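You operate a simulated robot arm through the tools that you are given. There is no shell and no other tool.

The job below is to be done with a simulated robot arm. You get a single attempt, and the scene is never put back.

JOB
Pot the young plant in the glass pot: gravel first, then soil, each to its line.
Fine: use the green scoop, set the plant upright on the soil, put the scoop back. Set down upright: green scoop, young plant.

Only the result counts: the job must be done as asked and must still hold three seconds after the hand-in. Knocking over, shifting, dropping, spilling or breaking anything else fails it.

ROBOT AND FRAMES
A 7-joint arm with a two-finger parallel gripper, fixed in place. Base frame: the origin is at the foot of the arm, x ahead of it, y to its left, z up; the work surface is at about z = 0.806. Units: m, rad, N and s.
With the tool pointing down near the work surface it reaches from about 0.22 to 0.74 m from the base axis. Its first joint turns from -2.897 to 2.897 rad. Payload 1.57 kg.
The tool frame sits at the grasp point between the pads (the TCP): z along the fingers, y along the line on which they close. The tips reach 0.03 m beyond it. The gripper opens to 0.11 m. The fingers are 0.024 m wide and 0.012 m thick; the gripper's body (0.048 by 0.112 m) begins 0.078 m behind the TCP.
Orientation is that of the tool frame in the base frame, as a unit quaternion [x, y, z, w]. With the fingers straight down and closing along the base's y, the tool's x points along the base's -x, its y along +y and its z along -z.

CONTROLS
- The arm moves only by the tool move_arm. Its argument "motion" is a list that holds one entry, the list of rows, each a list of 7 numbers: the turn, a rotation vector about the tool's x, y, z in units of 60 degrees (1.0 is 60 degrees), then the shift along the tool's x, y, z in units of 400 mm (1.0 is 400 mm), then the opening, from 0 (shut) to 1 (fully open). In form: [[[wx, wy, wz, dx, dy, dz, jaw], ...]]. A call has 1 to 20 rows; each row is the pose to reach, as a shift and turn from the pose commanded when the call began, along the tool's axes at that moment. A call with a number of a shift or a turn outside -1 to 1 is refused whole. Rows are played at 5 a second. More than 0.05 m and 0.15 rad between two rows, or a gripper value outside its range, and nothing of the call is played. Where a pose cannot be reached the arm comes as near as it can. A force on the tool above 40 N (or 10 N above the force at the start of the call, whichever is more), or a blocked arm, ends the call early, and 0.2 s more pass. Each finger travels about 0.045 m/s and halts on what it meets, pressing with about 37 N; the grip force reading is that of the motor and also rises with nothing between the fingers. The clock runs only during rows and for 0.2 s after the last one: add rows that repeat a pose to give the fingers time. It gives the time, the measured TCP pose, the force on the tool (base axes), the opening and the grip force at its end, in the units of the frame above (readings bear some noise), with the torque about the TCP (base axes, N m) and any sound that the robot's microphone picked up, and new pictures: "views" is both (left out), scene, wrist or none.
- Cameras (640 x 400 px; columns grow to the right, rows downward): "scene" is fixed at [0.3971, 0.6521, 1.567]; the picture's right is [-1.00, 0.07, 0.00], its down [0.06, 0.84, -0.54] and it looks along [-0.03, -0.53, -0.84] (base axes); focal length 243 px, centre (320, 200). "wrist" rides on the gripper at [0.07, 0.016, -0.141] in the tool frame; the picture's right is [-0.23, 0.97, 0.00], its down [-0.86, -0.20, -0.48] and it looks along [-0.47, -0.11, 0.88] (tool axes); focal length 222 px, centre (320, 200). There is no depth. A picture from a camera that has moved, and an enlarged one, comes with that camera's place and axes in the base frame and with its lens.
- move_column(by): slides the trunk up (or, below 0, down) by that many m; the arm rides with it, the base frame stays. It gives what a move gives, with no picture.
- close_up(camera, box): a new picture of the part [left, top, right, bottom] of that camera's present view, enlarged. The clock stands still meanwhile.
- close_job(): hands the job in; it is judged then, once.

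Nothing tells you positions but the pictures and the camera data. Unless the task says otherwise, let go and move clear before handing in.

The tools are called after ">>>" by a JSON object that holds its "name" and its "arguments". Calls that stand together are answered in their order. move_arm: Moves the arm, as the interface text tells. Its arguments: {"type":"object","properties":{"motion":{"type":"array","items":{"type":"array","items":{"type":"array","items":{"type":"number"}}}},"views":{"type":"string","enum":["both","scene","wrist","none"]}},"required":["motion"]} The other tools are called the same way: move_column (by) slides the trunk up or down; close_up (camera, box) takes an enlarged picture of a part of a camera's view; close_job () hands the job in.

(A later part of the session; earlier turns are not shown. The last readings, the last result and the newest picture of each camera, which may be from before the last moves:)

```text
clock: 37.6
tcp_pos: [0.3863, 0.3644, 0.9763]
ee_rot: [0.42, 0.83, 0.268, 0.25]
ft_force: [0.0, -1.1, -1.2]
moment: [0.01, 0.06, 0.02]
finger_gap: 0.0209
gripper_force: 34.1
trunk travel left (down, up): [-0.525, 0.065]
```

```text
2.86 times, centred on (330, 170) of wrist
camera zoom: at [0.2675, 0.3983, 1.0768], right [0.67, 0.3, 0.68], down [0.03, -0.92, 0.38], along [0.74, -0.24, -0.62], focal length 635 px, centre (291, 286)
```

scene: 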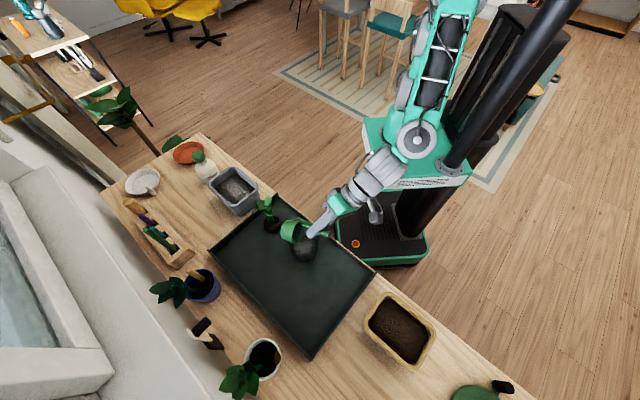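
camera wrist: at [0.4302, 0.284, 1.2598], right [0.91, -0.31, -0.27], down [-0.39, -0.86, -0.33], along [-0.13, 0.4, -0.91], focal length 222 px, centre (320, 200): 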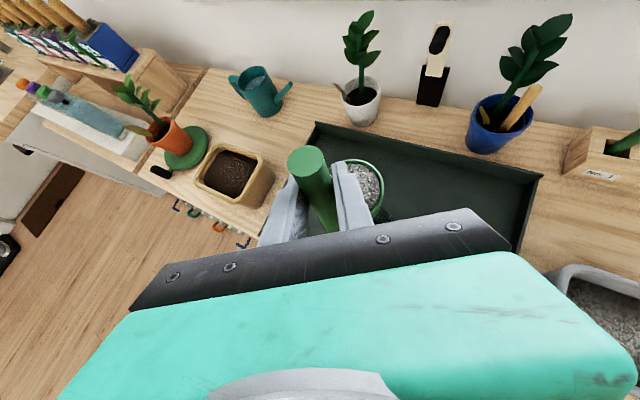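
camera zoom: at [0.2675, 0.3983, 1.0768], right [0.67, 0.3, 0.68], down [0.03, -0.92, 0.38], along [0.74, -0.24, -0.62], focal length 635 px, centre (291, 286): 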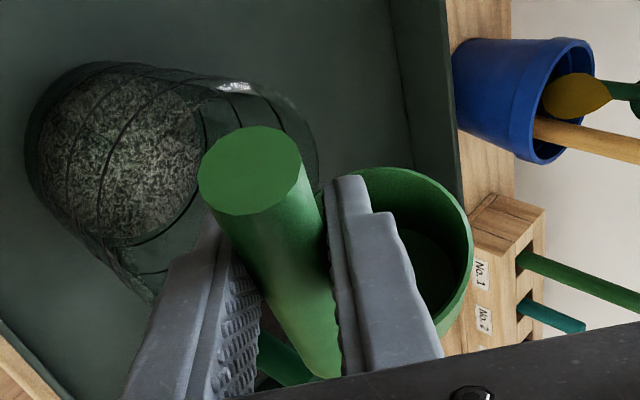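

The cup looks empty now. Let me examine the gravel level against its line from both cameras.

>>> {"name": "close_up", "arguments": {"camera": "wrist", "box": [222, 115, 302, 205]}}

>>> {"name": "close_up", "arguments": {"camera": "scene", "box": [296, 228, 324, 248]}}

>>> {"name": "close_up", "arguments": {"camera": "scene", "box": [286, 240, 322, 264]}}

```text
4.44 times, centred on (262, 160) of wrist
camera zoom: at [0.2675, 0.3983, 1.0768], right [0.67, 0.3, 0.68], down [0.03, -0.92, 0.38], along [0.74, -0.24, -0.62], focal length 987 px, centre (578, 378)
```

zoom: 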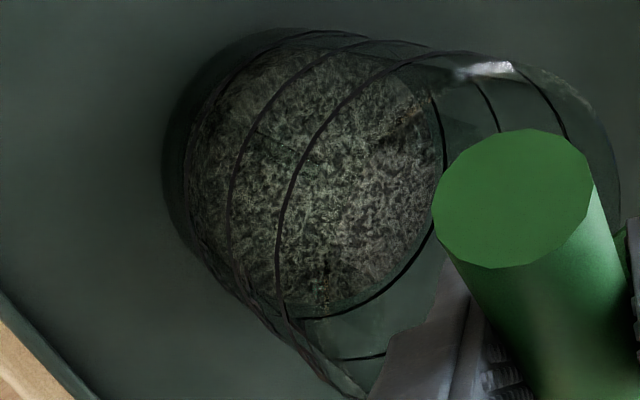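

```text
16.00 times, centred on (310, 238) of scene
camera zoom: at [0.3971, 0.6521, 1.567], right [-1.0, 0.07, 0.0], down [0.06, 0.84, -0.54], along [-0.03, -0.53, -0.84], focal length 3893 px, centre (480, -408)
```

zoom: 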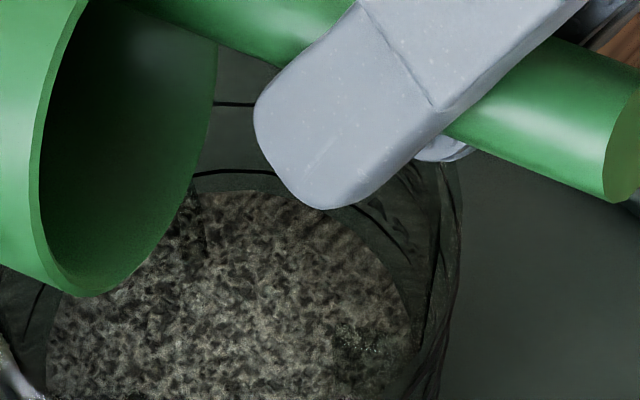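

```text
16.00 times, centred on (304, 252) of scene
camera zoom: at [0.3971, 0.6521, 1.567], right [-1.0, 0.07, 0.0], down [0.06, 0.84, -0.54], along [-0.03, -0.53, -0.84], focal length 3893 px, centre (576, -632)
```

zoom: 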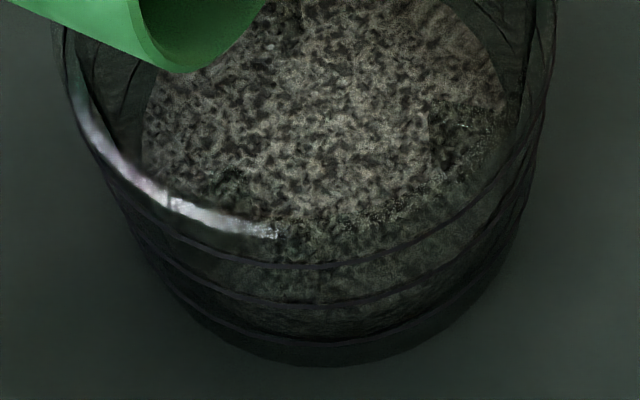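

>>> {"name": "move_arm", "arguments": {"motion": [[[-0.0635, -0.088, -0.0621, 0.0144, -0.0112, 0.0012, 0], [-0.127, -0.1759, -0.1243, 0.0273, -0.0232, 0.005, 0], [-0.127, -0.1759, -0.1243, 0.0273, -0.0232, 0.005, 0], [-0.127, -0.1759, -0.1243, 0.0273, -0.0232, 0.005, 0]]], "views": "both"}}

>>> {"name": "close_up", "arguments": {"camera": "scene", "box": [285, 222, 323, 264]}}

>>> {"name": "close_up", "arguments": {"camera": "wrist", "box": [200, 100, 300, 200]}}

>>> {"name": "close_up", "arguments": {"camera": "wrist", "box": [310, 140, 410, 240]}}

```text
clock: 38.6
tcp_pos: [0.3768, 0.3695, 0.9679]
ee_rot: [0.371, 0.809, 0.266, 0.37]
ft_force: [-1.2, 0.1, -0.8]
moment: [0.02, 0.02, -0.01]
finger_gap: 0.021
gripper_force: 34.2
trunk travel left (down, up): [-0.525, 0.065]
camera wrist: at [0.2384, 0.413, 1.0328], right [0.5, 0.39, 0.78], down [-0.08, -0.87, 0.48], along [0.87, -0.3, -0.4], focal length 222 px, centre (320, 200)
```

scene: 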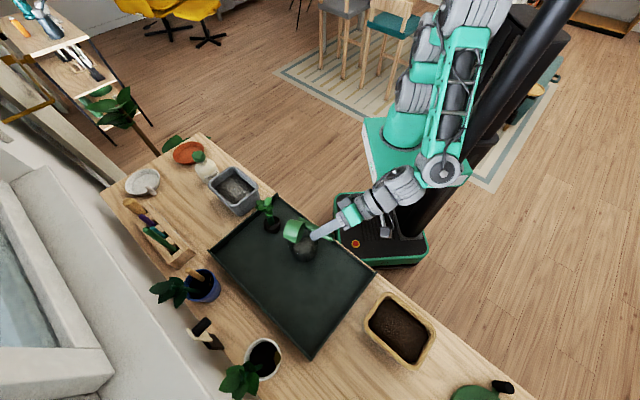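
wrist: 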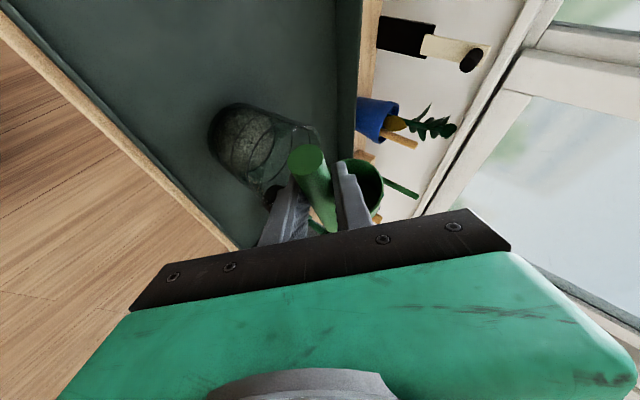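

```text
9.52 times, centred on (304, 243) of scene
camera zoom: at [0.3971, 0.6521, 1.567], right [-1.0, 0.07, 0.0], down [0.06, 0.84, -0.54], along [-0.03, -0.53, -0.84], focal length 2318 px, centre (472, -210)
```

zoom: 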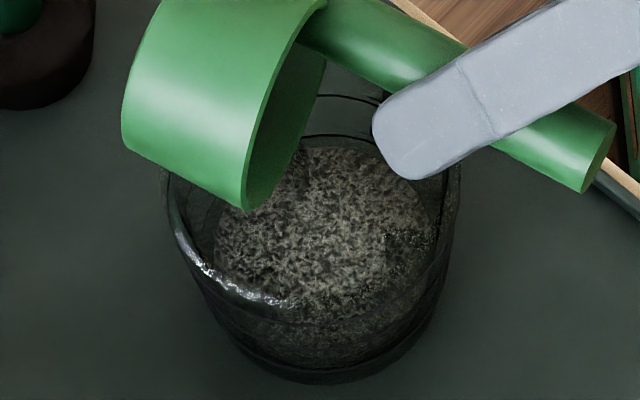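

```text
4.00 times, centred on (250, 150) of wrist
camera zoom: at [0.2384, 0.413, 1.0328], right [0.5, 0.39, 0.78], down [-0.08, -0.87, 0.48], along [0.87, -0.3, -0.4], focal length 888 px, centre (600, 400)
```

zoom: 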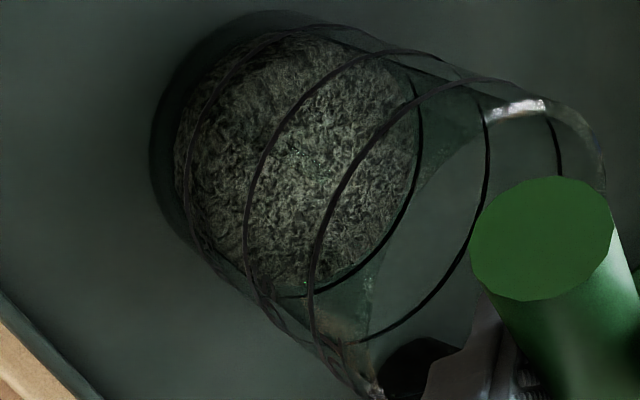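

```text
4.00 times, centred on (360, 190) of wrist
camera zoom: at [0.2384, 0.413, 1.0328], right [0.5, 0.39, 0.78], down [-0.08, -0.87, 0.48], along [0.87, -0.3, -0.4], focal length 888 px, centre (160, 240)
```

zoom: 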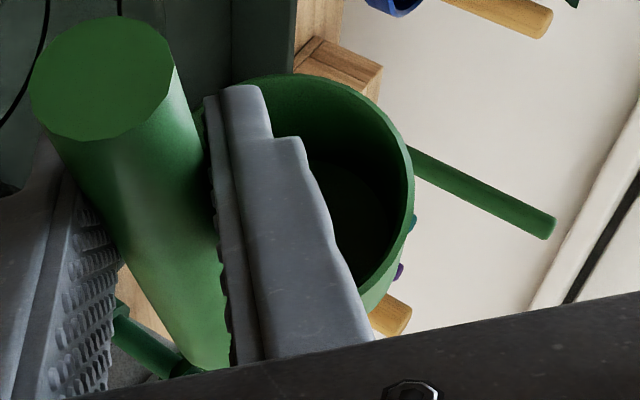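

The cup is empty and nothing spilled. The gravel looks a hair below or at its line, so I'll zoom further to judge.

>>> {"name": "close_up", "arguments": {"camera": "wrist", "box": [256, 118, 296, 143]}}

>>> {"name": "close_up", "arguments": {"camera": "wrist", "box": [204, 100, 284, 180]}}

>>> {"name": "close_up", "arguments": {"camera": "scene", "box": [300, 228, 320, 241]}}

```text
16.00 times, centred on (276, 130) of wrist
camera zoom: at [0.2384, 0.413, 1.0328], right [0.5, 0.39, 0.78], down [-0.08, -0.87, 0.48], along [0.87, -0.3, -0.4], focal length 3554 px, centre (1024, 1312)
```

zoom: 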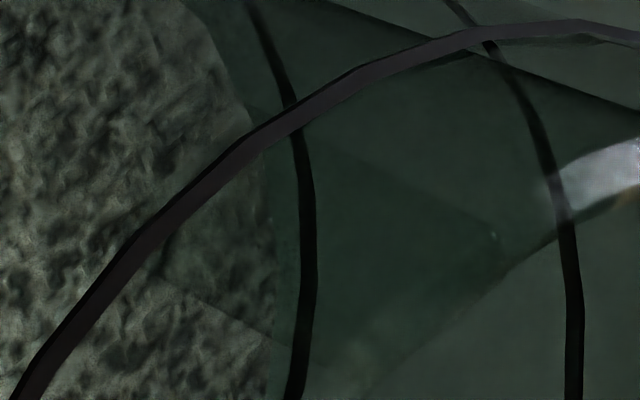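

```text
5.00 times, centred on (244, 140) of wrist
camera zoom: at [0.2384, 0.413, 1.0328], right [0.5, 0.39, 0.78], down [-0.08, -0.87, 0.48], along [0.87, -0.3, -0.4], focal length 1111 px, centre (700, 500)
```

zoom: 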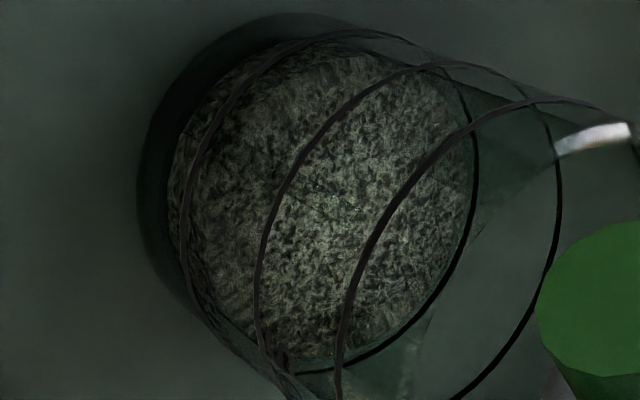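

```text
16.00 times, centred on (310, 234) of scene
camera zoom: at [0.3971, 0.6521, 1.567], right [-1.0, 0.07, 0.0], down [0.06, 0.84, -0.54], along [-0.03, -0.53, -0.84], focal length 3893 px, centre (480, -352)
```

zoom: 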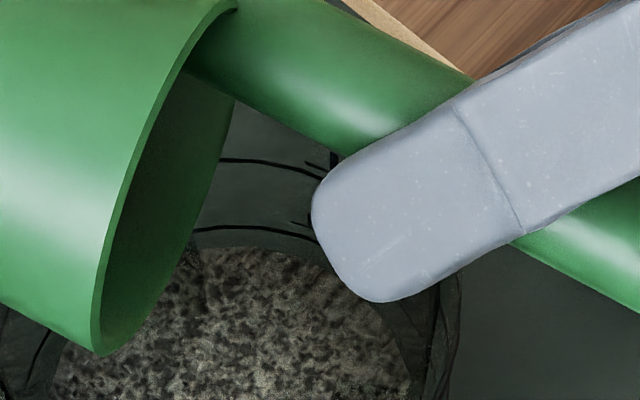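

>>> {"name": "close_up", "arguments": {"camera": "wrist", "box": [204, 120, 252, 150]}}

>>> {"name": "close_up", "arguments": {"camera": "wrist", "box": [200, 140, 264, 180]}}

```text
13.33 times, centred on (228, 135) of wrist
camera zoom: at [0.2384, 0.413, 1.0328], right [0.5, 0.39, 0.78], down [-0.08, -0.87, 0.48], along [0.87, -0.3, -0.4], focal length 2962 px, centre (1547, 1067)
```

zoom: 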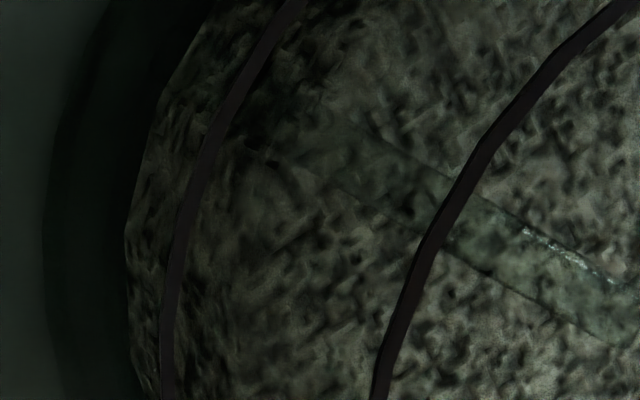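

```text
10.00 times, centred on (232, 160) of wrist
camera zoom: at [0.2384, 0.413, 1.0328], right [0.5, 0.39, 0.78], down [-0.08, -0.87, 0.48], along [0.87, -0.3, -0.4], focal length 2221 px, centre (1200, 600)
```

zoom: 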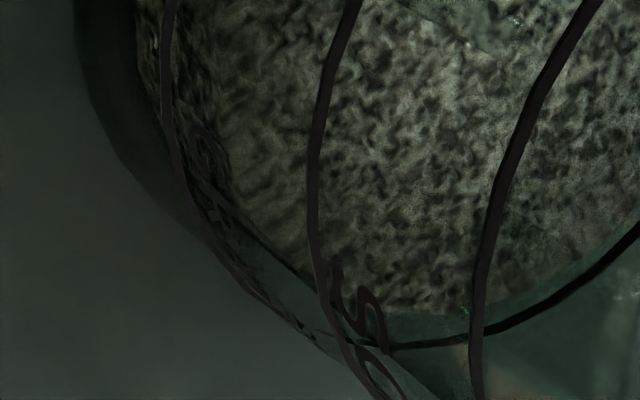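

By cross-checking near and far walls, the gravel is within about 1 mm of its line, so that's done. Now I'll raise the empty scoop, level it, and carry it to the soil bin.

>>> {"name": "move_arm", "arguments": {"motion": [[[0, 0, 0, -0.0301, 0.0528, -0.044, 0], [0.0635, 0.088, 0.0621, -0.0451, 0.0791, -0.066, 0], [0.127, 0.1759, 0.1243, -0.0602, 0.1055, -0.0879, 0], [0.1905, 0.2639, 0.1864, -0.0752, 0.1319, -0.1099, 0], [0.254, 0.3518, 0.2485, -0.0903, 0.1583, -0.1319, 0], [0.3175, 0.4398, 0.3106, -0.0903, 0.1583, -0.1319, 0], [0.381, 0.5277, 0.3728, -0.0903, 0.1583, -0.1319, 0], [0.381, 0.5277, 0.3728, -0.0903, 0.1583, -0.1319, 0]]], "views": "scene"}}

>>> {"name": "close_up", "arguments": {"camera": "scene", "box": [250, 190, 370, 290]}}

```text
clock: 40.4
tcp_pos: [0.3765, 0.3695, 1.0573]
ee_rot: [0.497, 0.828, 0.259, 0.0]
ft_force: [0.3, 0.7, 0.5]
moment: [0.0, 0.04, 0.02]
finger_gap: 0.0206
gripper_force: 34.5
trunk travel left (down, up): [-0.525, 0.065]
```

scene: 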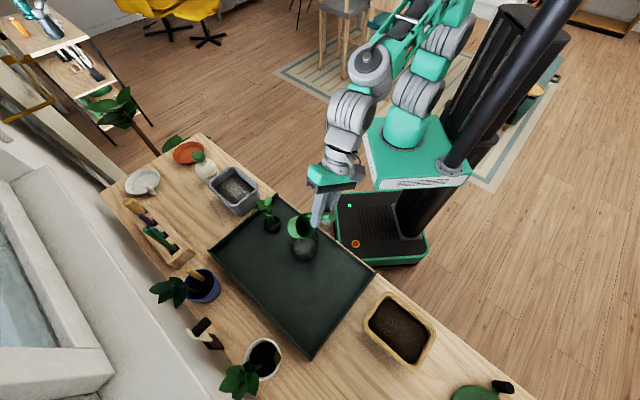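

```text
4.00 times, centred on (310, 240) of scene
camera zoom: at [0.3971, 0.6521, 1.567], right [-1.0, 0.07, 0.0], down [0.06, 0.84, -0.54], along [-0.03, -0.53, -0.84], focal length 973 px, centre (360, 40)
```

zoom: 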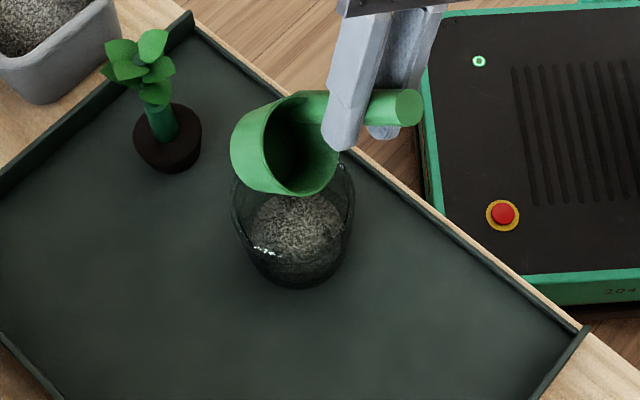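

>>> {"name": "move_arm", "arguments": {"motion": [[[0.0476, 0.066, 0.0466, 0.0872, -0.0237, 0.014, 0], [0.0953, 0.1319, 0.0932, 0.1744, -0.0473, 0.028, 0], [0.1429, 0.1979, 0.1398, 0.2616, -0.071, 0.042, 0], [0.1905, 0.2639, 0.1864, 0.3488, -0.0947, 0.056, 0], [0.2381, 0.3298, 0.233, 0.436, -0.1183, 0.07, 0], [0.2858, 0.3958, 0.2796, 0.5232, -0.142, 0.084, 0], [0.3334, 0.4617, 0.3262, 0.6104, -0.1656, 0.098, 0], [0.381, 0.5277, 0.3728, 0.6976, -0.1893, 0.112, 0], [0.381, 0.5277, 0.3728, 0.6976, -0.1893, 0.112, 0]]], "views": "both"}}

>>> {"name": "close_up", "arguments": {"camera": "scene", "box": [350, 270, 450, 370]}}

>>> {"name": "close_up", "arguments": {"camera": "wrist", "box": [220, 100, 440, 240]}}

```text
clock: 42.4
tcp_pos: [0.1838, 0.5909, 1.0566]
ee_rot: [0.547, 0.721, 0.212, -0.369]
ft_force: [-0.8, 0.5, -0.6]
moment: [0.02, 0.04, 0.0]
finger_gap: 0.0205
gripper_force: 34.0
trunk travel left (down, up): [-0.525, 0.065]
camera wrist: at [0.2321, 0.5413, 1.1968], right [0.95, 0.16, -0.27], down [0.07, -0.94, -0.33], along [-0.31, 0.29, -0.91], focal length 222 px, centre (320, 200)
```

scene: 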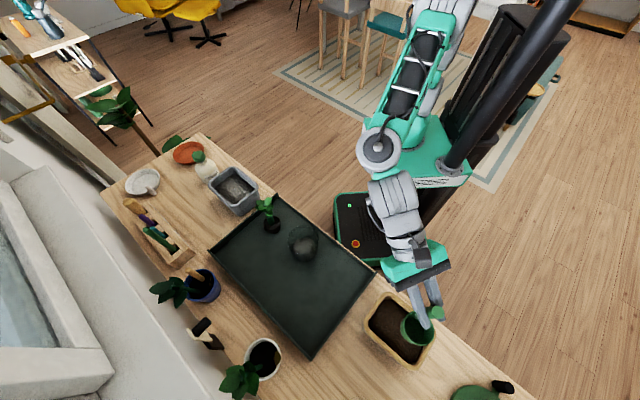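
wrist: 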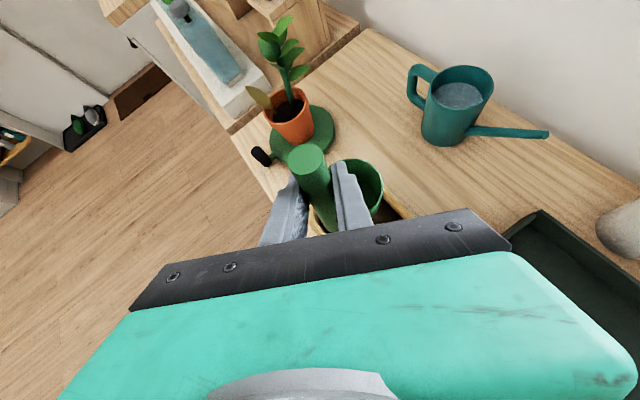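

```text
4.00 times, centred on (400, 320) of scene
camera zoom: at [0.3971, 0.6521, 1.567], right [-1.0, 0.07, 0.0], down [0.06, 0.84, -0.54], along [-0.03, -0.53, -0.84], focal length 973 px, centre (0, -280)
```

zoom: 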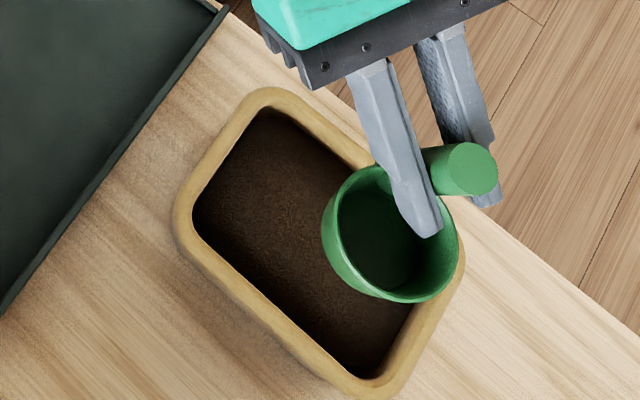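

```text
2.86 times, centred on (330, 170) of wrist
camera zoom: at [0.2321, 0.5413, 1.1968], right [0.95, 0.16, -0.27], down [0.07, -0.94, -0.33], along [-0.31, 0.29, -0.91], focal length 635 px, centre (291, 286)
```

zoom: 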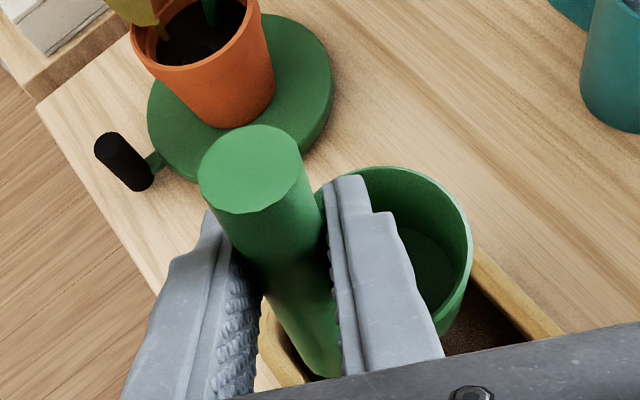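

The cup is over the soil bin. To keep the handle clear of the bin's long walls I'll yaw +32°, centre the cup, and check again.

>>> {"name": "move_arm", "arguments": {"motion": [[[0.1016, -0.0131, -0.0853, -0.0031, 0.0093, -0.0051, 0], [0.2033, -0.0263, -0.1706, -0.0063, 0.0187, -0.0103, 0], [0.3049, -0.0394, -0.2559, -0.0094, 0.028, -0.0154, 0], [0.4065, -0.0525, -0.3412, -0.0125, 0.0373, -0.0205, 0], [0.4065, -0.0525, -0.3412, -0.0125, 0.0373, -0.0205, 0]]], "views": "scene"}}

>>> {"name": "close_up", "arguments": {"camera": "scene", "box": [350, 270, 450, 370]}}

>>> {"name": "close_up", "arguments": {"camera": "wrist", "box": [220, 100, 440, 240]}}

```text
clock: 43.6
tcp_pos: [0.2022, 0.5869, 1.0567]
ee_rot: [0.326, 0.844, 0.102, -0.413]
ft_force: [-0.1, 0.3, -0.7]
moment: [-0.02, 0.0, 0.0]
finger_gap: 0.0205
gripper_force: 34.3
trunk travel left (down, up): [-0.525, 0.065]
```

scene: 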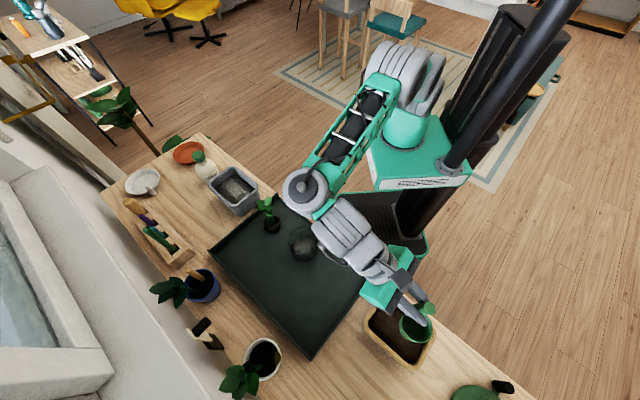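

```text
4.00 times, centred on (400, 320) of scene
camera zoom: at [0.3971, 0.6521, 1.567], right [-1.0, 0.07, 0.0], down [0.06, 0.84, -0.54], along [-0.03, -0.53, -0.84], focal length 973 px, centre (0, -280)
```

zoom: 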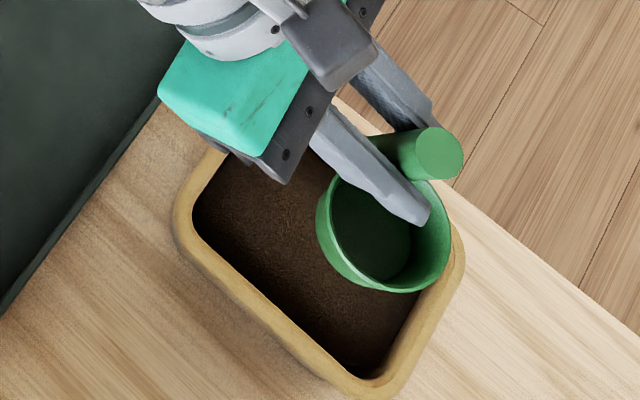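

```text
2.86 times, centred on (330, 170) of wrist
camera zoom: at [0.2696, 0.5691, 1.198], right [0.72, 0.64, -0.27], down [0.56, -0.76, -0.33], along [-0.41, 0.09, -0.91], focal length 635 px, centre (291, 286)
```

zoom: 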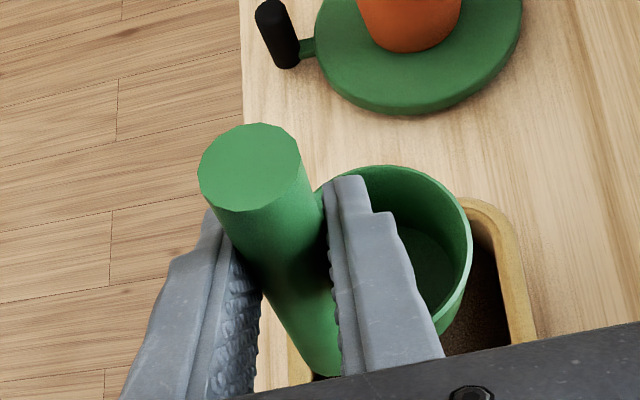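

>>> {"name": "move_arm", "arguments": {"motion": [[[0, 0, 0, -0.0505, 0.0035, 0.0409, 0], [0, 0, 0, -0.101, 0.0069, 0.0818, 0], [0, 0, 0, -0.1515, 0.0104, 0.1227, 0], [0, 0, 0, -0.202, 0.0138, 0.1636, 0], [0, 0, 0, -0.2525, 0.0173, 0.2045, 0], [0, 0, 0, -0.2525, 0.0173, 0.2045, 0]]], "views": "scene"}}

>>> {"name": "close_up", "arguments": {"camera": "scene", "box": [350, 270, 450, 370]}}

>>> {"name": "close_up", "arguments": {"camera": "wrist", "box": [220, 100, 440, 240]}}

```text
clock: 45.0
tcp_pos: [0.2005, 0.5797, 0.9276]
ee_rot: [0.327, 0.844, 0.103, -0.412]
ft_force: [-0.1, -0.6, -1.9]
moment: [-0.03, -0.02, -0.03]
finger_gap: 0.0209
gripper_force: 34.3
trunk travel left (down, up): [-0.525, 0.065]
```

scene: 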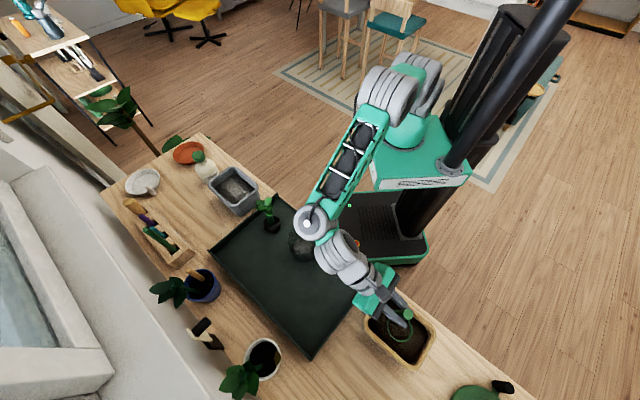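

```text
4.00 times, centred on (400, 320) of scene
camera zoom: at [0.3971, 0.6521, 1.567], right [-1.0, 0.07, 0.0], down [0.06, 0.84, -0.54], along [-0.03, -0.53, -0.84], focal length 973 px, centre (0, -280)
```

zoom: 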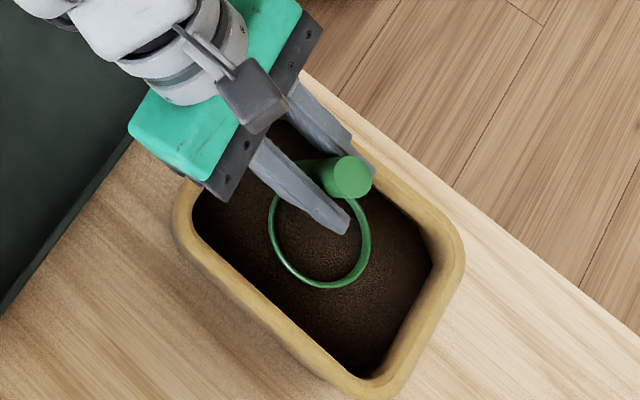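

```text
2.86 times, centred on (330, 170) of wrist
camera zoom: at [0.2675, 0.5624, 1.0684], right [0.72, 0.64, -0.27], down [0.56, -0.76, -0.33], along [-0.41, 0.09, -0.91], focal length 635 px, centre (291, 286)
```

zoom: 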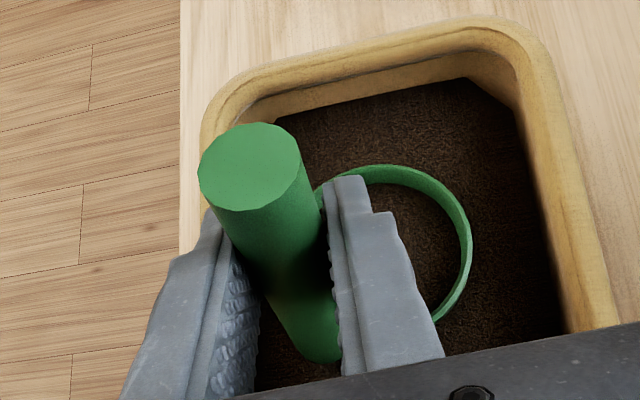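

The cup is centred in the soil with the rim about a centimetre proud. I'll push down 14 mm, then lift.

>>> {"name": "move_arm", "arguments": {"motion": [[[0, 0, 0, -0.0134, 0.0017, 0.0112, 0], [0, 0, 0, -0.0267, 0.0034, 0.0224, 0], [0, 0, 0, -0.0267, 0.0034, 0.0224, 0], [0, 0, 0, -0.0267, 0.0034, 0.0224, 0]]], "views": "none"}}

>>> {"name": "close_up", "arguments": {"camera": "wrist", "box": [220, 100, 440, 240]}}

>>> {"name": "close_up", "arguments": {"camera": "scene", "box": [370, 290, 430, 350]}}

```text
clock: 46.0
tcp_pos: [0.2012, 0.579, 0.9144]
ee_rot: [0.327, 0.844, 0.102, -0.412]
ft_force: [0.4, -0.4, -1.4]
moment: [-0.02, 0.0, -0.02]
finger_gap: 0.021
gripper_force: 33.9
trunk travel left (down, up): [-0.525, 0.065]
```

```text
2.86 times, centred on (330, 170) of wrist
camera zoom: at [0.2676, 0.5627, 1.054], right [0.72, 0.64, -0.27], down [0.56, -0.76, -0.33], along [-0.41, 0.09, -0.91], focal length 635 px, centre (291, 286)
```

zoom: 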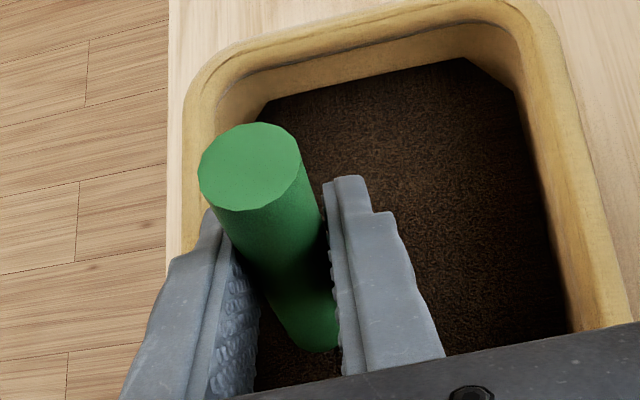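

```text
6.67 times, centred on (400, 320) of scene
camera zoom: at [0.3971, 0.6521, 1.567], right [-1.0, 0.07, 0.0], down [0.06, 0.84, -0.54], along [-0.03, -0.53, -0.84], focal length 1622 px, centre (-213, -600)
```

zoom: 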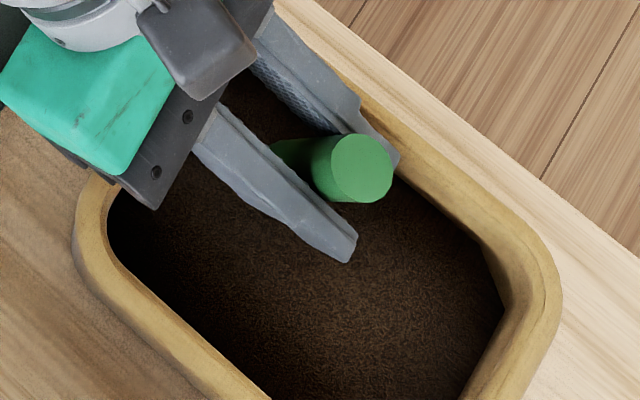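

Fully submerged. Lifting gently straight up.

>>> {"name": "move_arm", "arguments": {"motion": [[[0, 0, 0, 0.0295, -0.0038, -0.0248, 0], [0, 0, 0, 0.0739, -0.0096, -0.062, 0], [0, 0, 0, 0.1182, -0.0153, -0.0992, 0], [0, 0, 0, 0.1625, -0.021, -0.1363, 0], [0, 0, 0, 0.2068, -0.0267, -0.1735, 0], [0, 0, 0, 0.2511, -0.0325, -0.2107, 0], [0, 0, 0, 0.2954, -0.0382, -0.2479, 0], [0, 0, 0, 0.2954, -0.0382, -0.2479, 0]]], "views": "scene"}}

>>> {"name": "close_up", "arguments": {"camera": "scene", "box": [350, 270, 450, 370]}}

>>> {"name": "close_up", "arguments": {"camera": "wrist", "box": [220, 100, 440, 240]}}

```text
clock: 47.8
tcp_pos: [0.1977, 0.5804, 1.0671]
ee_rot: [0.328, 0.844, 0.103, -0.411]
ft_force: [0.1, -1.2, 0.2]
moment: [-0.01, 0.01, -0.03]
finger_gap: 0.0211
gripper_force: 34.2
trunk travel left (down, up): [-0.525, 0.065]
```

scene: 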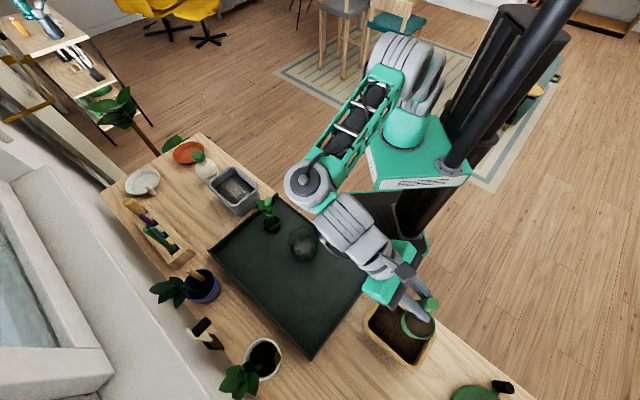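

```text
4.00 times, centred on (400, 320) of scene
camera zoom: at [0.3971, 0.6521, 1.567], right [-1.0, 0.07, 0.0], down [0.06, 0.84, -0.54], along [-0.03, -0.53, -0.84], focal length 973 px, centre (0, -280)
```

zoom: 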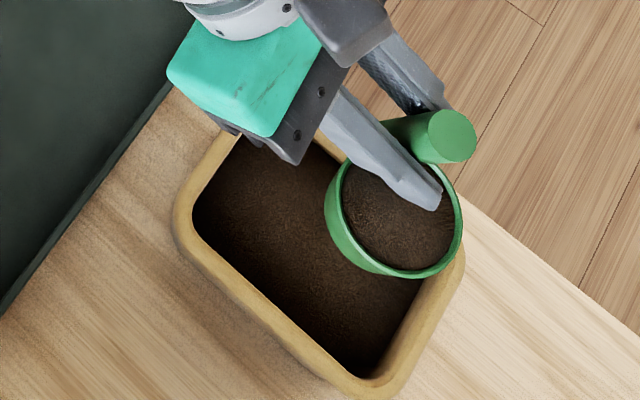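

```text
2.86 times, centred on (330, 170) of wrist
camera zoom: at [0.2662, 0.5634, 1.2083], right [0.72, 0.64, -0.27], down [0.56, -0.76, -0.33], along [-0.41, 0.09, -0.91], focal length 635 px, centre (291, 286)
```

zoom: 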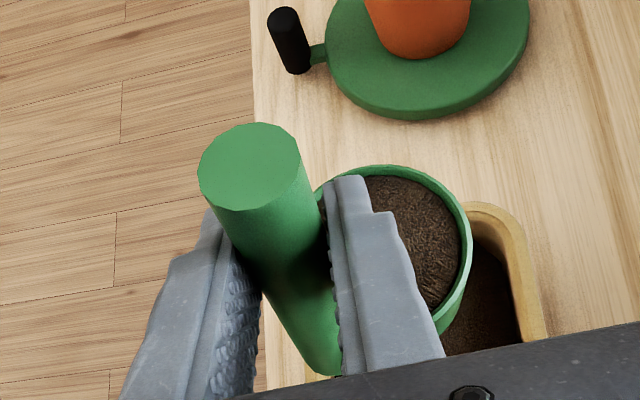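

The scoop is full of level soil. Carrying it, level, back to the same pre-pour position by the pot.

>>> {"name": "move_arm", "arguments": {"motion": [[[-0.0452, 0.0058, 0.0379, -0.0646, -0.0079, -0.0757, 0], [-0.0903, 0.0117, 0.0758, -0.1291, -0.0157, -0.1514, 0], [-0.1355, 0.0175, 0.1137, -0.1937, -0.0236, -0.2271, 0], [-0.1807, 0.0233, 0.1516, -0.2582, -0.0315, -0.3028, 0], [-0.2258, 0.0292, 0.1896, -0.3228, -0.0393, -0.3785, 0], [-0.271, 0.035, 0.2275, -0.3873, -0.0472, -0.4542, 0], [-0.3162, 0.0408, 0.2654, -0.4519, -0.0551, -0.5299, 0], [-0.3613, 0.0467, 0.3033, -0.5164, -0.0629, -0.6056, 0], [-0.4065, 0.0525, 0.3412, -0.581, -0.0708, -0.6813, 0], [-0.4065, 0.0525, 0.3412, -0.6287, -0.0647, -0.6413, 0], [-0.4065, 0.0525, 0.3412, -0.6763, -0.0585, -0.6013, 0], [-0.4065, 0.0525, 0.3412, -0.6763, -0.0585, -0.6013, 0]]], "views": "scene"}}

>>> {"name": "close_up", "arguments": {"camera": "scene", "box": [260, 190, 340, 270]}}

```text
clock: 50.4
tcp_pos: [0.4575, 0.3298, 1.0176]
ee_rot: [0.547, 0.722, 0.211, -0.368]
ft_force: [1.2, 0.7, -0.9]
moment: [0.01, -0.01, -0.02]
finger_gap: 0.0209
gripper_force: 34.0
trunk travel left (down, up): [-0.525, 0.065]
```

scene: 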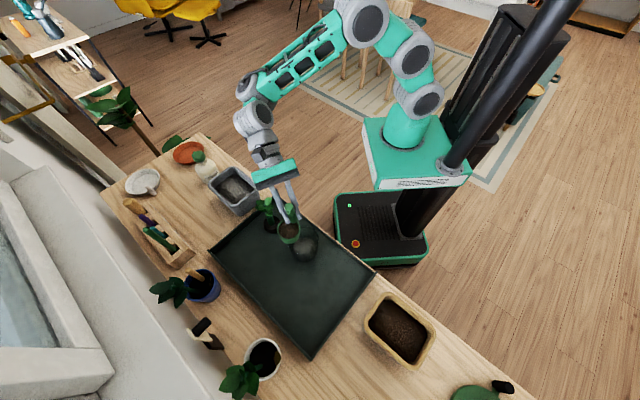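

```text
5.00 times, centred on (300, 230) of scene
camera zoom: at [0.3971, 0.6521, 1.567], right [-1.0, 0.07, 0.0], down [0.06, 0.84, -0.54], along [-0.03, -0.53, -0.84], focal length 1217 px, centre (420, 50)
```

zoom: 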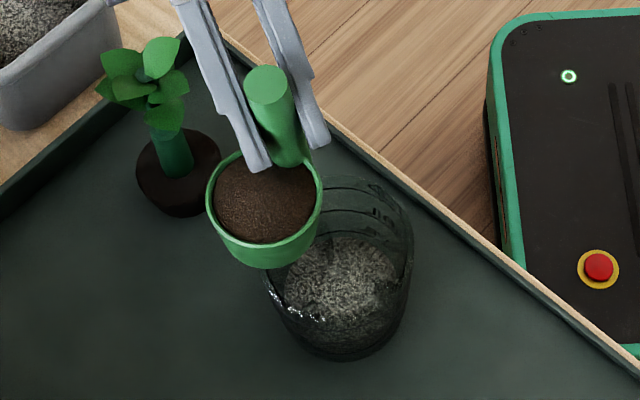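

Same start pose as the gravel pour. I'll tip the soil in to 60° in one smooth run, keeping the lip over the pot's centre.

>>> {"name": "move_arm", "arguments": {"motion": [[[-0.0635, -0.088, -0.0621, 0.0059, -0.0223, 0.0105, 0], [-0.127, -0.1759, -0.1243, 0.0121, -0.0365, 0.0243, 0], [-0.1905, -0.2639, -0.1864, 0.0165, -0.0509, 0.0402, 0], [-0.254, -0.3518, -0.2485, 0.0209, -0.0657, 0.0565, 0], [-0.3175, -0.4398, -0.3106, 0.023, -0.0801, 0.0748, 0], [-0.381, -0.5277, -0.3728, 0.0249, -0.0943, 0.093, 0], [-0.381, -0.5277, -0.3728, 0.0249, -0.0943, 0.093, 0]]], "views": "scene"}}

>>> {"name": "close_up", "arguments": {"camera": "scene", "box": [280, 210, 332, 262]}}

```text
clock: 52.0
tcp_pos: [0.4084, 0.3503, 1.0057]
ee_rot: [0.497, 0.828, 0.258, 0.002]
ft_force: [0.8, -0.6, -0.1]
moment: [0.0, -0.03, 0.02]
finger_gap: 0.0208
gripper_force: 34.3
trunk travel left (down, up): [-0.525, 0.065]
```

scene: 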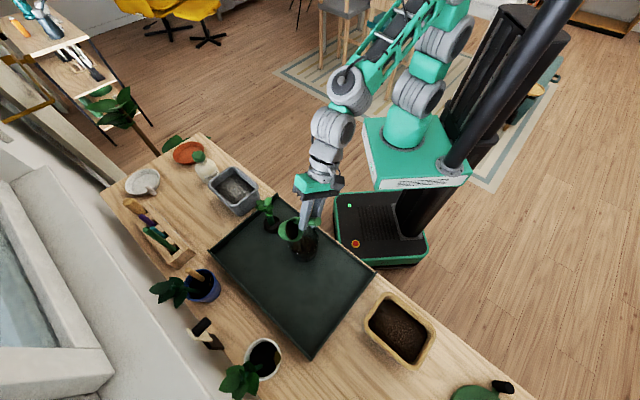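

```text
7.69 times, centred on (306, 236) of scene
camera zoom: at [0.3971, 0.6521, 1.567], right [-1.0, 0.07, 0.0], down [0.06, 0.84, -0.54], along [-0.03, -0.53, -0.84], focal length 1872 px, centre (428, -77)
```

zoom: 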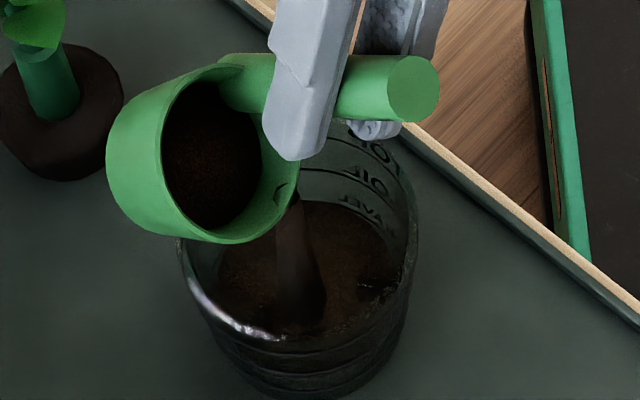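

Soil is streaming cleanly into the pot. Continuing to 90° to empty the cup.

>>> {"name": "move_arm", "arguments": {"motion": [[[-0.0635, -0.088, -0.0621, 0.0135, -0.0178, 0.0114, 0], [-0.127, -0.1759, -0.1243, 0.026, -0.035, 0.023, 0], [-0.127, -0.1759, -0.1243, 0.026, -0.035, 0.023, 0], [-0.1905, -0.2639, -0.1864, 0.0368, -0.0525, 0.0368, 0], [-0.254, -0.3518, -0.2485, 0.0461, -0.0691, 0.0507, 0], [-0.254, -0.3518, -0.2485, 0.0461, -0.0691, 0.0507, 0], [-0.3175, -0.4398, -0.3106, 0.0554, -0.0821, 0.0597, 0], [-0.381, -0.5277, -0.3728, 0.0622, -0.0947, 0.0705, 0], [-0.381, -0.5277, -0.3728, 0.0622, -0.0947, 0.0705, 0], [-0.381, -0.5277, -0.3728, 0.0622, -0.0947, 0.0705, 0]]], "views": "both"}}

>>> {"name": "close_up", "arguments": {"camera": "scene", "box": [285, 222, 323, 264]}}

>>> {"name": "close_up", "arguments": {"camera": "wrist", "box": [200, 100, 300, 200]}}

>>> {"name": "close_up", "arguments": {"camera": "wrist", "box": [310, 140, 410, 240]}}

```text
clock: 54.2
tcp_pos: [0.3721, 0.3682, 0.9699]
ee_rot: [0.371, 0.809, 0.266, 0.37]
ft_force: [0.2, -0.1, -0.3]
moment: [0.03, 0.01, 0.01]
finger_gap: 0.0204
gripper_force: 34.2
trunk travel left (down, up): [-0.525, 0.065]
camera wrist: at [0.2338, 0.4121, 1.0365], right [0.5, 0.39, 0.78], down [-0.08, -0.87, 0.48], along [0.87, -0.3, -0.4], focal length 222 px, centre (320, 200)
```

scene: 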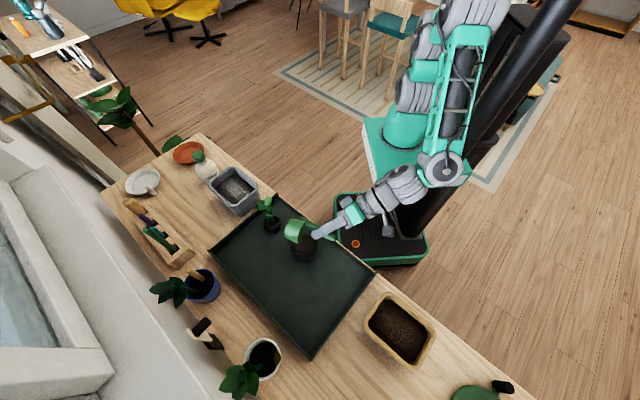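
wrist: 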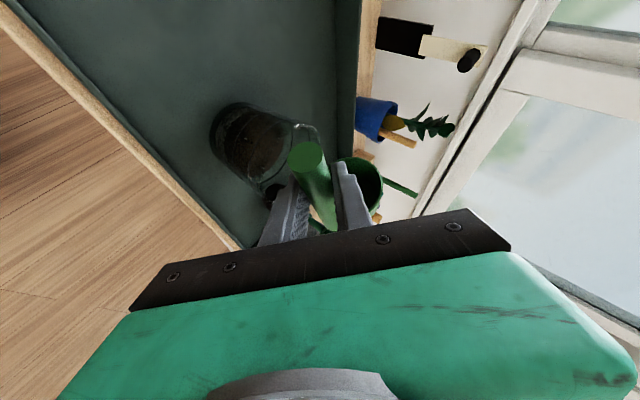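

```text
9.52 times, centred on (304, 243) of scene
camera zoom: at [0.3971, 0.6521, 1.567], right [-1.0, 0.07, 0.0], down [0.06, 0.84, -0.54], along [-0.03, -0.53, -0.84], focal length 2318 px, centre (472, -210)
```

zoom: 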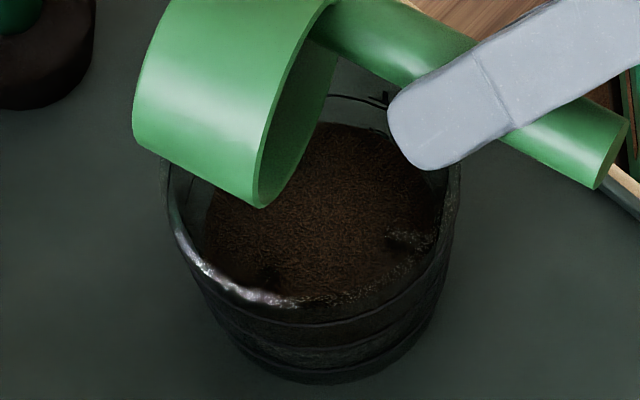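

```text
4.00 times, centred on (250, 150) of wrist
camera zoom: at [0.2338, 0.4121, 1.0365], right [0.5, 0.39, 0.78], down [-0.08, -0.87, 0.48], along [0.87, -0.3, -0.4], focal length 888 px, centre (600, 400)
```

zoom: 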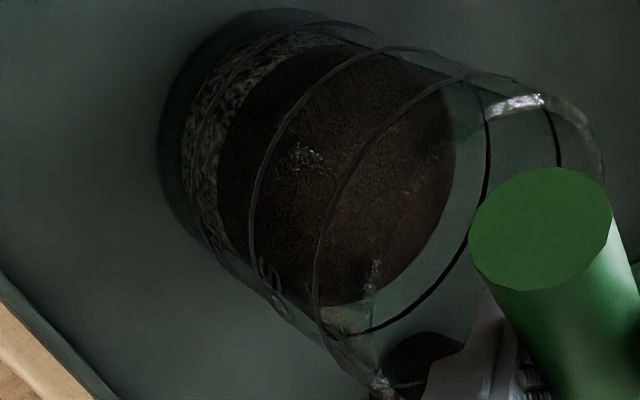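

```text
4.00 times, centred on (360, 190) of wrist
camera zoom: at [0.2338, 0.4121, 1.0365], right [0.5, 0.39, 0.78], down [-0.08, -0.87, 0.48], along [0.87, -0.3, -0.4], focal length 888 px, centre (160, 240)
```

zoom: 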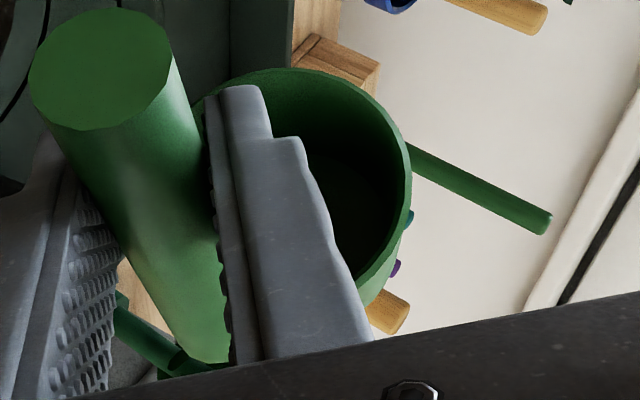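

One scoop of soil brought the level roughly two-thirds of the way to the SOIL line. I'll zoom in to judge both layers accurately.

>>> {"name": "close_up", "arguments": {"camera": "wrist", "box": [204, 115, 252, 145]}}

>>> {"name": "close_up", "arguments": {"camera": "wrist", "box": [262, 118, 302, 143]}}

>>> {"name": "close_up", "arguments": {"camera": "scene", "box": [286, 244, 322, 266]}}

```text
13.33 times, centred on (228, 130) of wrist
camera zoom: at [0.2338, 0.4121, 1.0365], right [0.5, 0.39, 0.78], down [-0.08, -0.87, 0.48], along [0.87, -0.3, -0.4], focal length 2962 px, centre (1547, 1133)
```

zoom: 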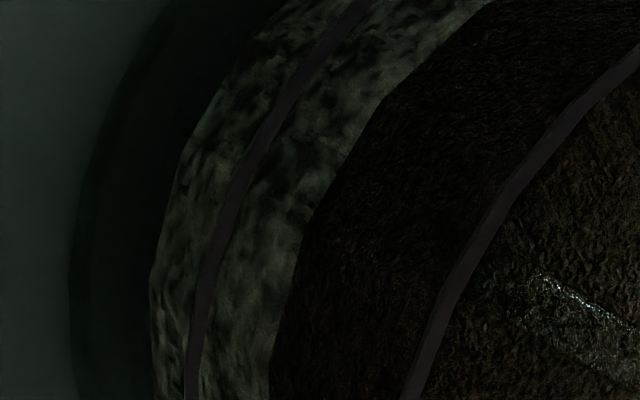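

```text
16.00 times, centred on (282, 130) of wrist
camera zoom: at [0.2338, 0.4121, 1.0365], right [0.5, 0.39, 0.78], down [-0.08, -0.87, 0.48], along [0.87, -0.3, -0.4], focal length 3554 px, centre (928, 1312)
```

zoom: 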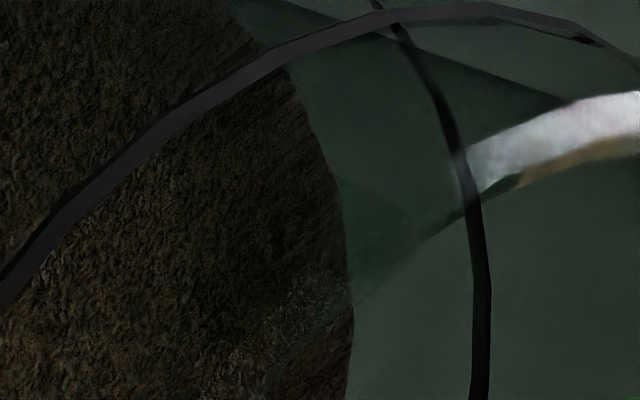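

```text
16.00 times, centred on (304, 255) of scene
camera zoom: at [0.3971, 0.6521, 1.567], right [-1.0, 0.07, 0.0], down [0.06, 0.84, -0.54], along [-0.03, -0.53, -0.84], focal length 3893 px, centre (576, -680)
```

zoom: 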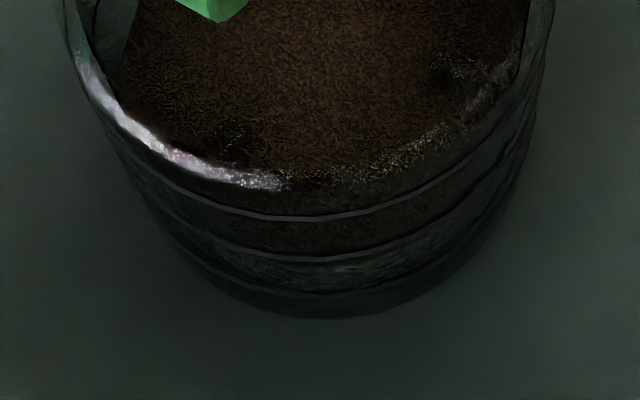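

The gravel is within about ±2 mm of its line. The soil is about 10 mm short of its line, which is roughly 60% of another scoop, so I'll fetch a second scoop and pour only part of it. First I'll raise and re-level.

>>> {"name": "move_arm", "arguments": {"motion": [[[0, 0, 0, -0.0301, 0.0528, -0.044, 0], [0.0635, 0.088, 0.0621, -0.0451, 0.0791, -0.066, 0], [0.127, 0.1759, 0.1243, -0.0602, 0.1055, -0.0879, 0], [0.1905, 0.2639, 0.1864, -0.0752, 0.1319, -0.1099, 0], [0.254, 0.3518, 0.2485, -0.0903, 0.1583, -0.1319, 0], [0.3175, 0.4398, 0.3106, -0.0903, 0.1583, -0.1319, 0], [0.381, 0.5277, 0.3728, -0.0903, 0.1583, -0.1319, 0], [0.381, 0.5277, 0.3728, -0.0903, 0.1583, -0.1319, 0]]], "views": "none"}}

>>> {"name": "close_up", "arguments": {"camera": "scene", "box": [285, 222, 323, 264]}}

>>> {"name": "move_arm", "arguments": {"motion": [[[0.0476, 0.066, 0.0466, 0.0872, -0.0237, 0.014, 0], [0.0953, 0.1319, 0.0932, 0.1744, -0.0473, 0.028, 0], [0.1429, 0.1979, 0.1398, 0.2616, -0.071, 0.042, 0], [0.1905, 0.2639, 0.1864, 0.3488, -0.0947, 0.056, 0], [0.2381, 0.3298, 0.233, 0.436, -0.1183, 0.07, 0], [0.2858, 0.3958, 0.2796, 0.5232, -0.142, 0.084, 0], [0.3334, 0.4617, 0.3262, 0.6104, -0.1656, 0.098, 0], [0.381, 0.5277, 0.3728, 0.6976, -0.1893, 0.112, 0], [0.381, 0.5277, 0.3728, 0.6976, -0.1893, 0.112, 0]]], "views": "scene"}}

```text
clock: 56.0
tcp_pos: [0.3709, 0.368, 1.0624]
ee_rot: [0.497, 0.829, 0.258, 0.0]
ft_force: [0.3, -0.5, -0.3]
moment: [0.0, 0.03, 0.02]
finger_gap: 0.0207
gripper_force: 34.0
trunk travel left (down, up): [-0.525, 0.065]
```

```text
9.52 times, centred on (304, 243) of scene
camera zoom: at [0.3971, 0.6521, 1.567], right [-1.0, 0.07, 0.0], down [0.06, 0.84, -0.54], along [-0.03, -0.53, -0.84], focal length 2318 px, centre (472, -210)
```

zoom: 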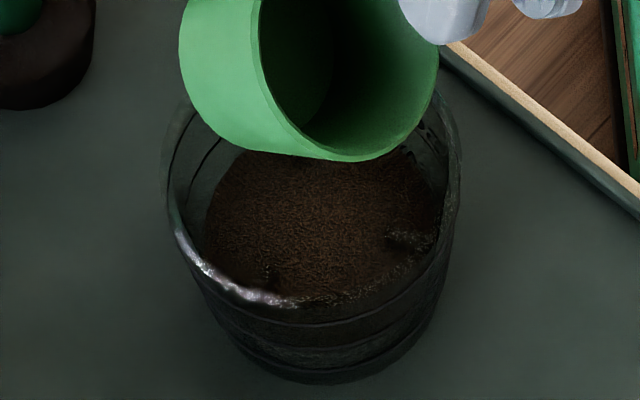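

```text
clock: 58.0
tcp_pos: [0.1776, 0.5917, 1.0599]
ee_rot: [0.547, 0.721, 0.212, -0.369]
ft_force: [-0.1, 0.8, -1.0]
moment: [0.02, 0.0, 0.02]
finger_gap: 0.0205
gripper_force: 34.6
trunk travel left (down, up): [-0.525, 0.065]
```

scene: 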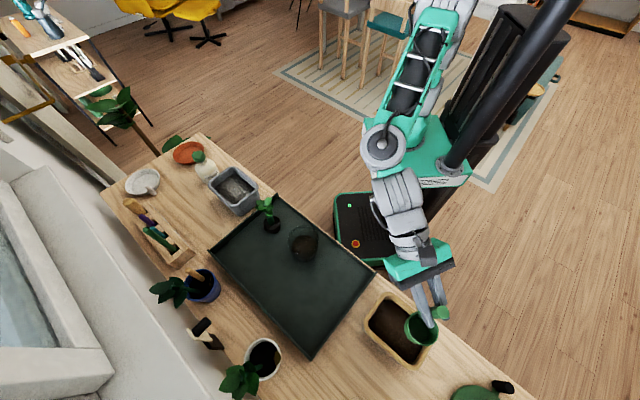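

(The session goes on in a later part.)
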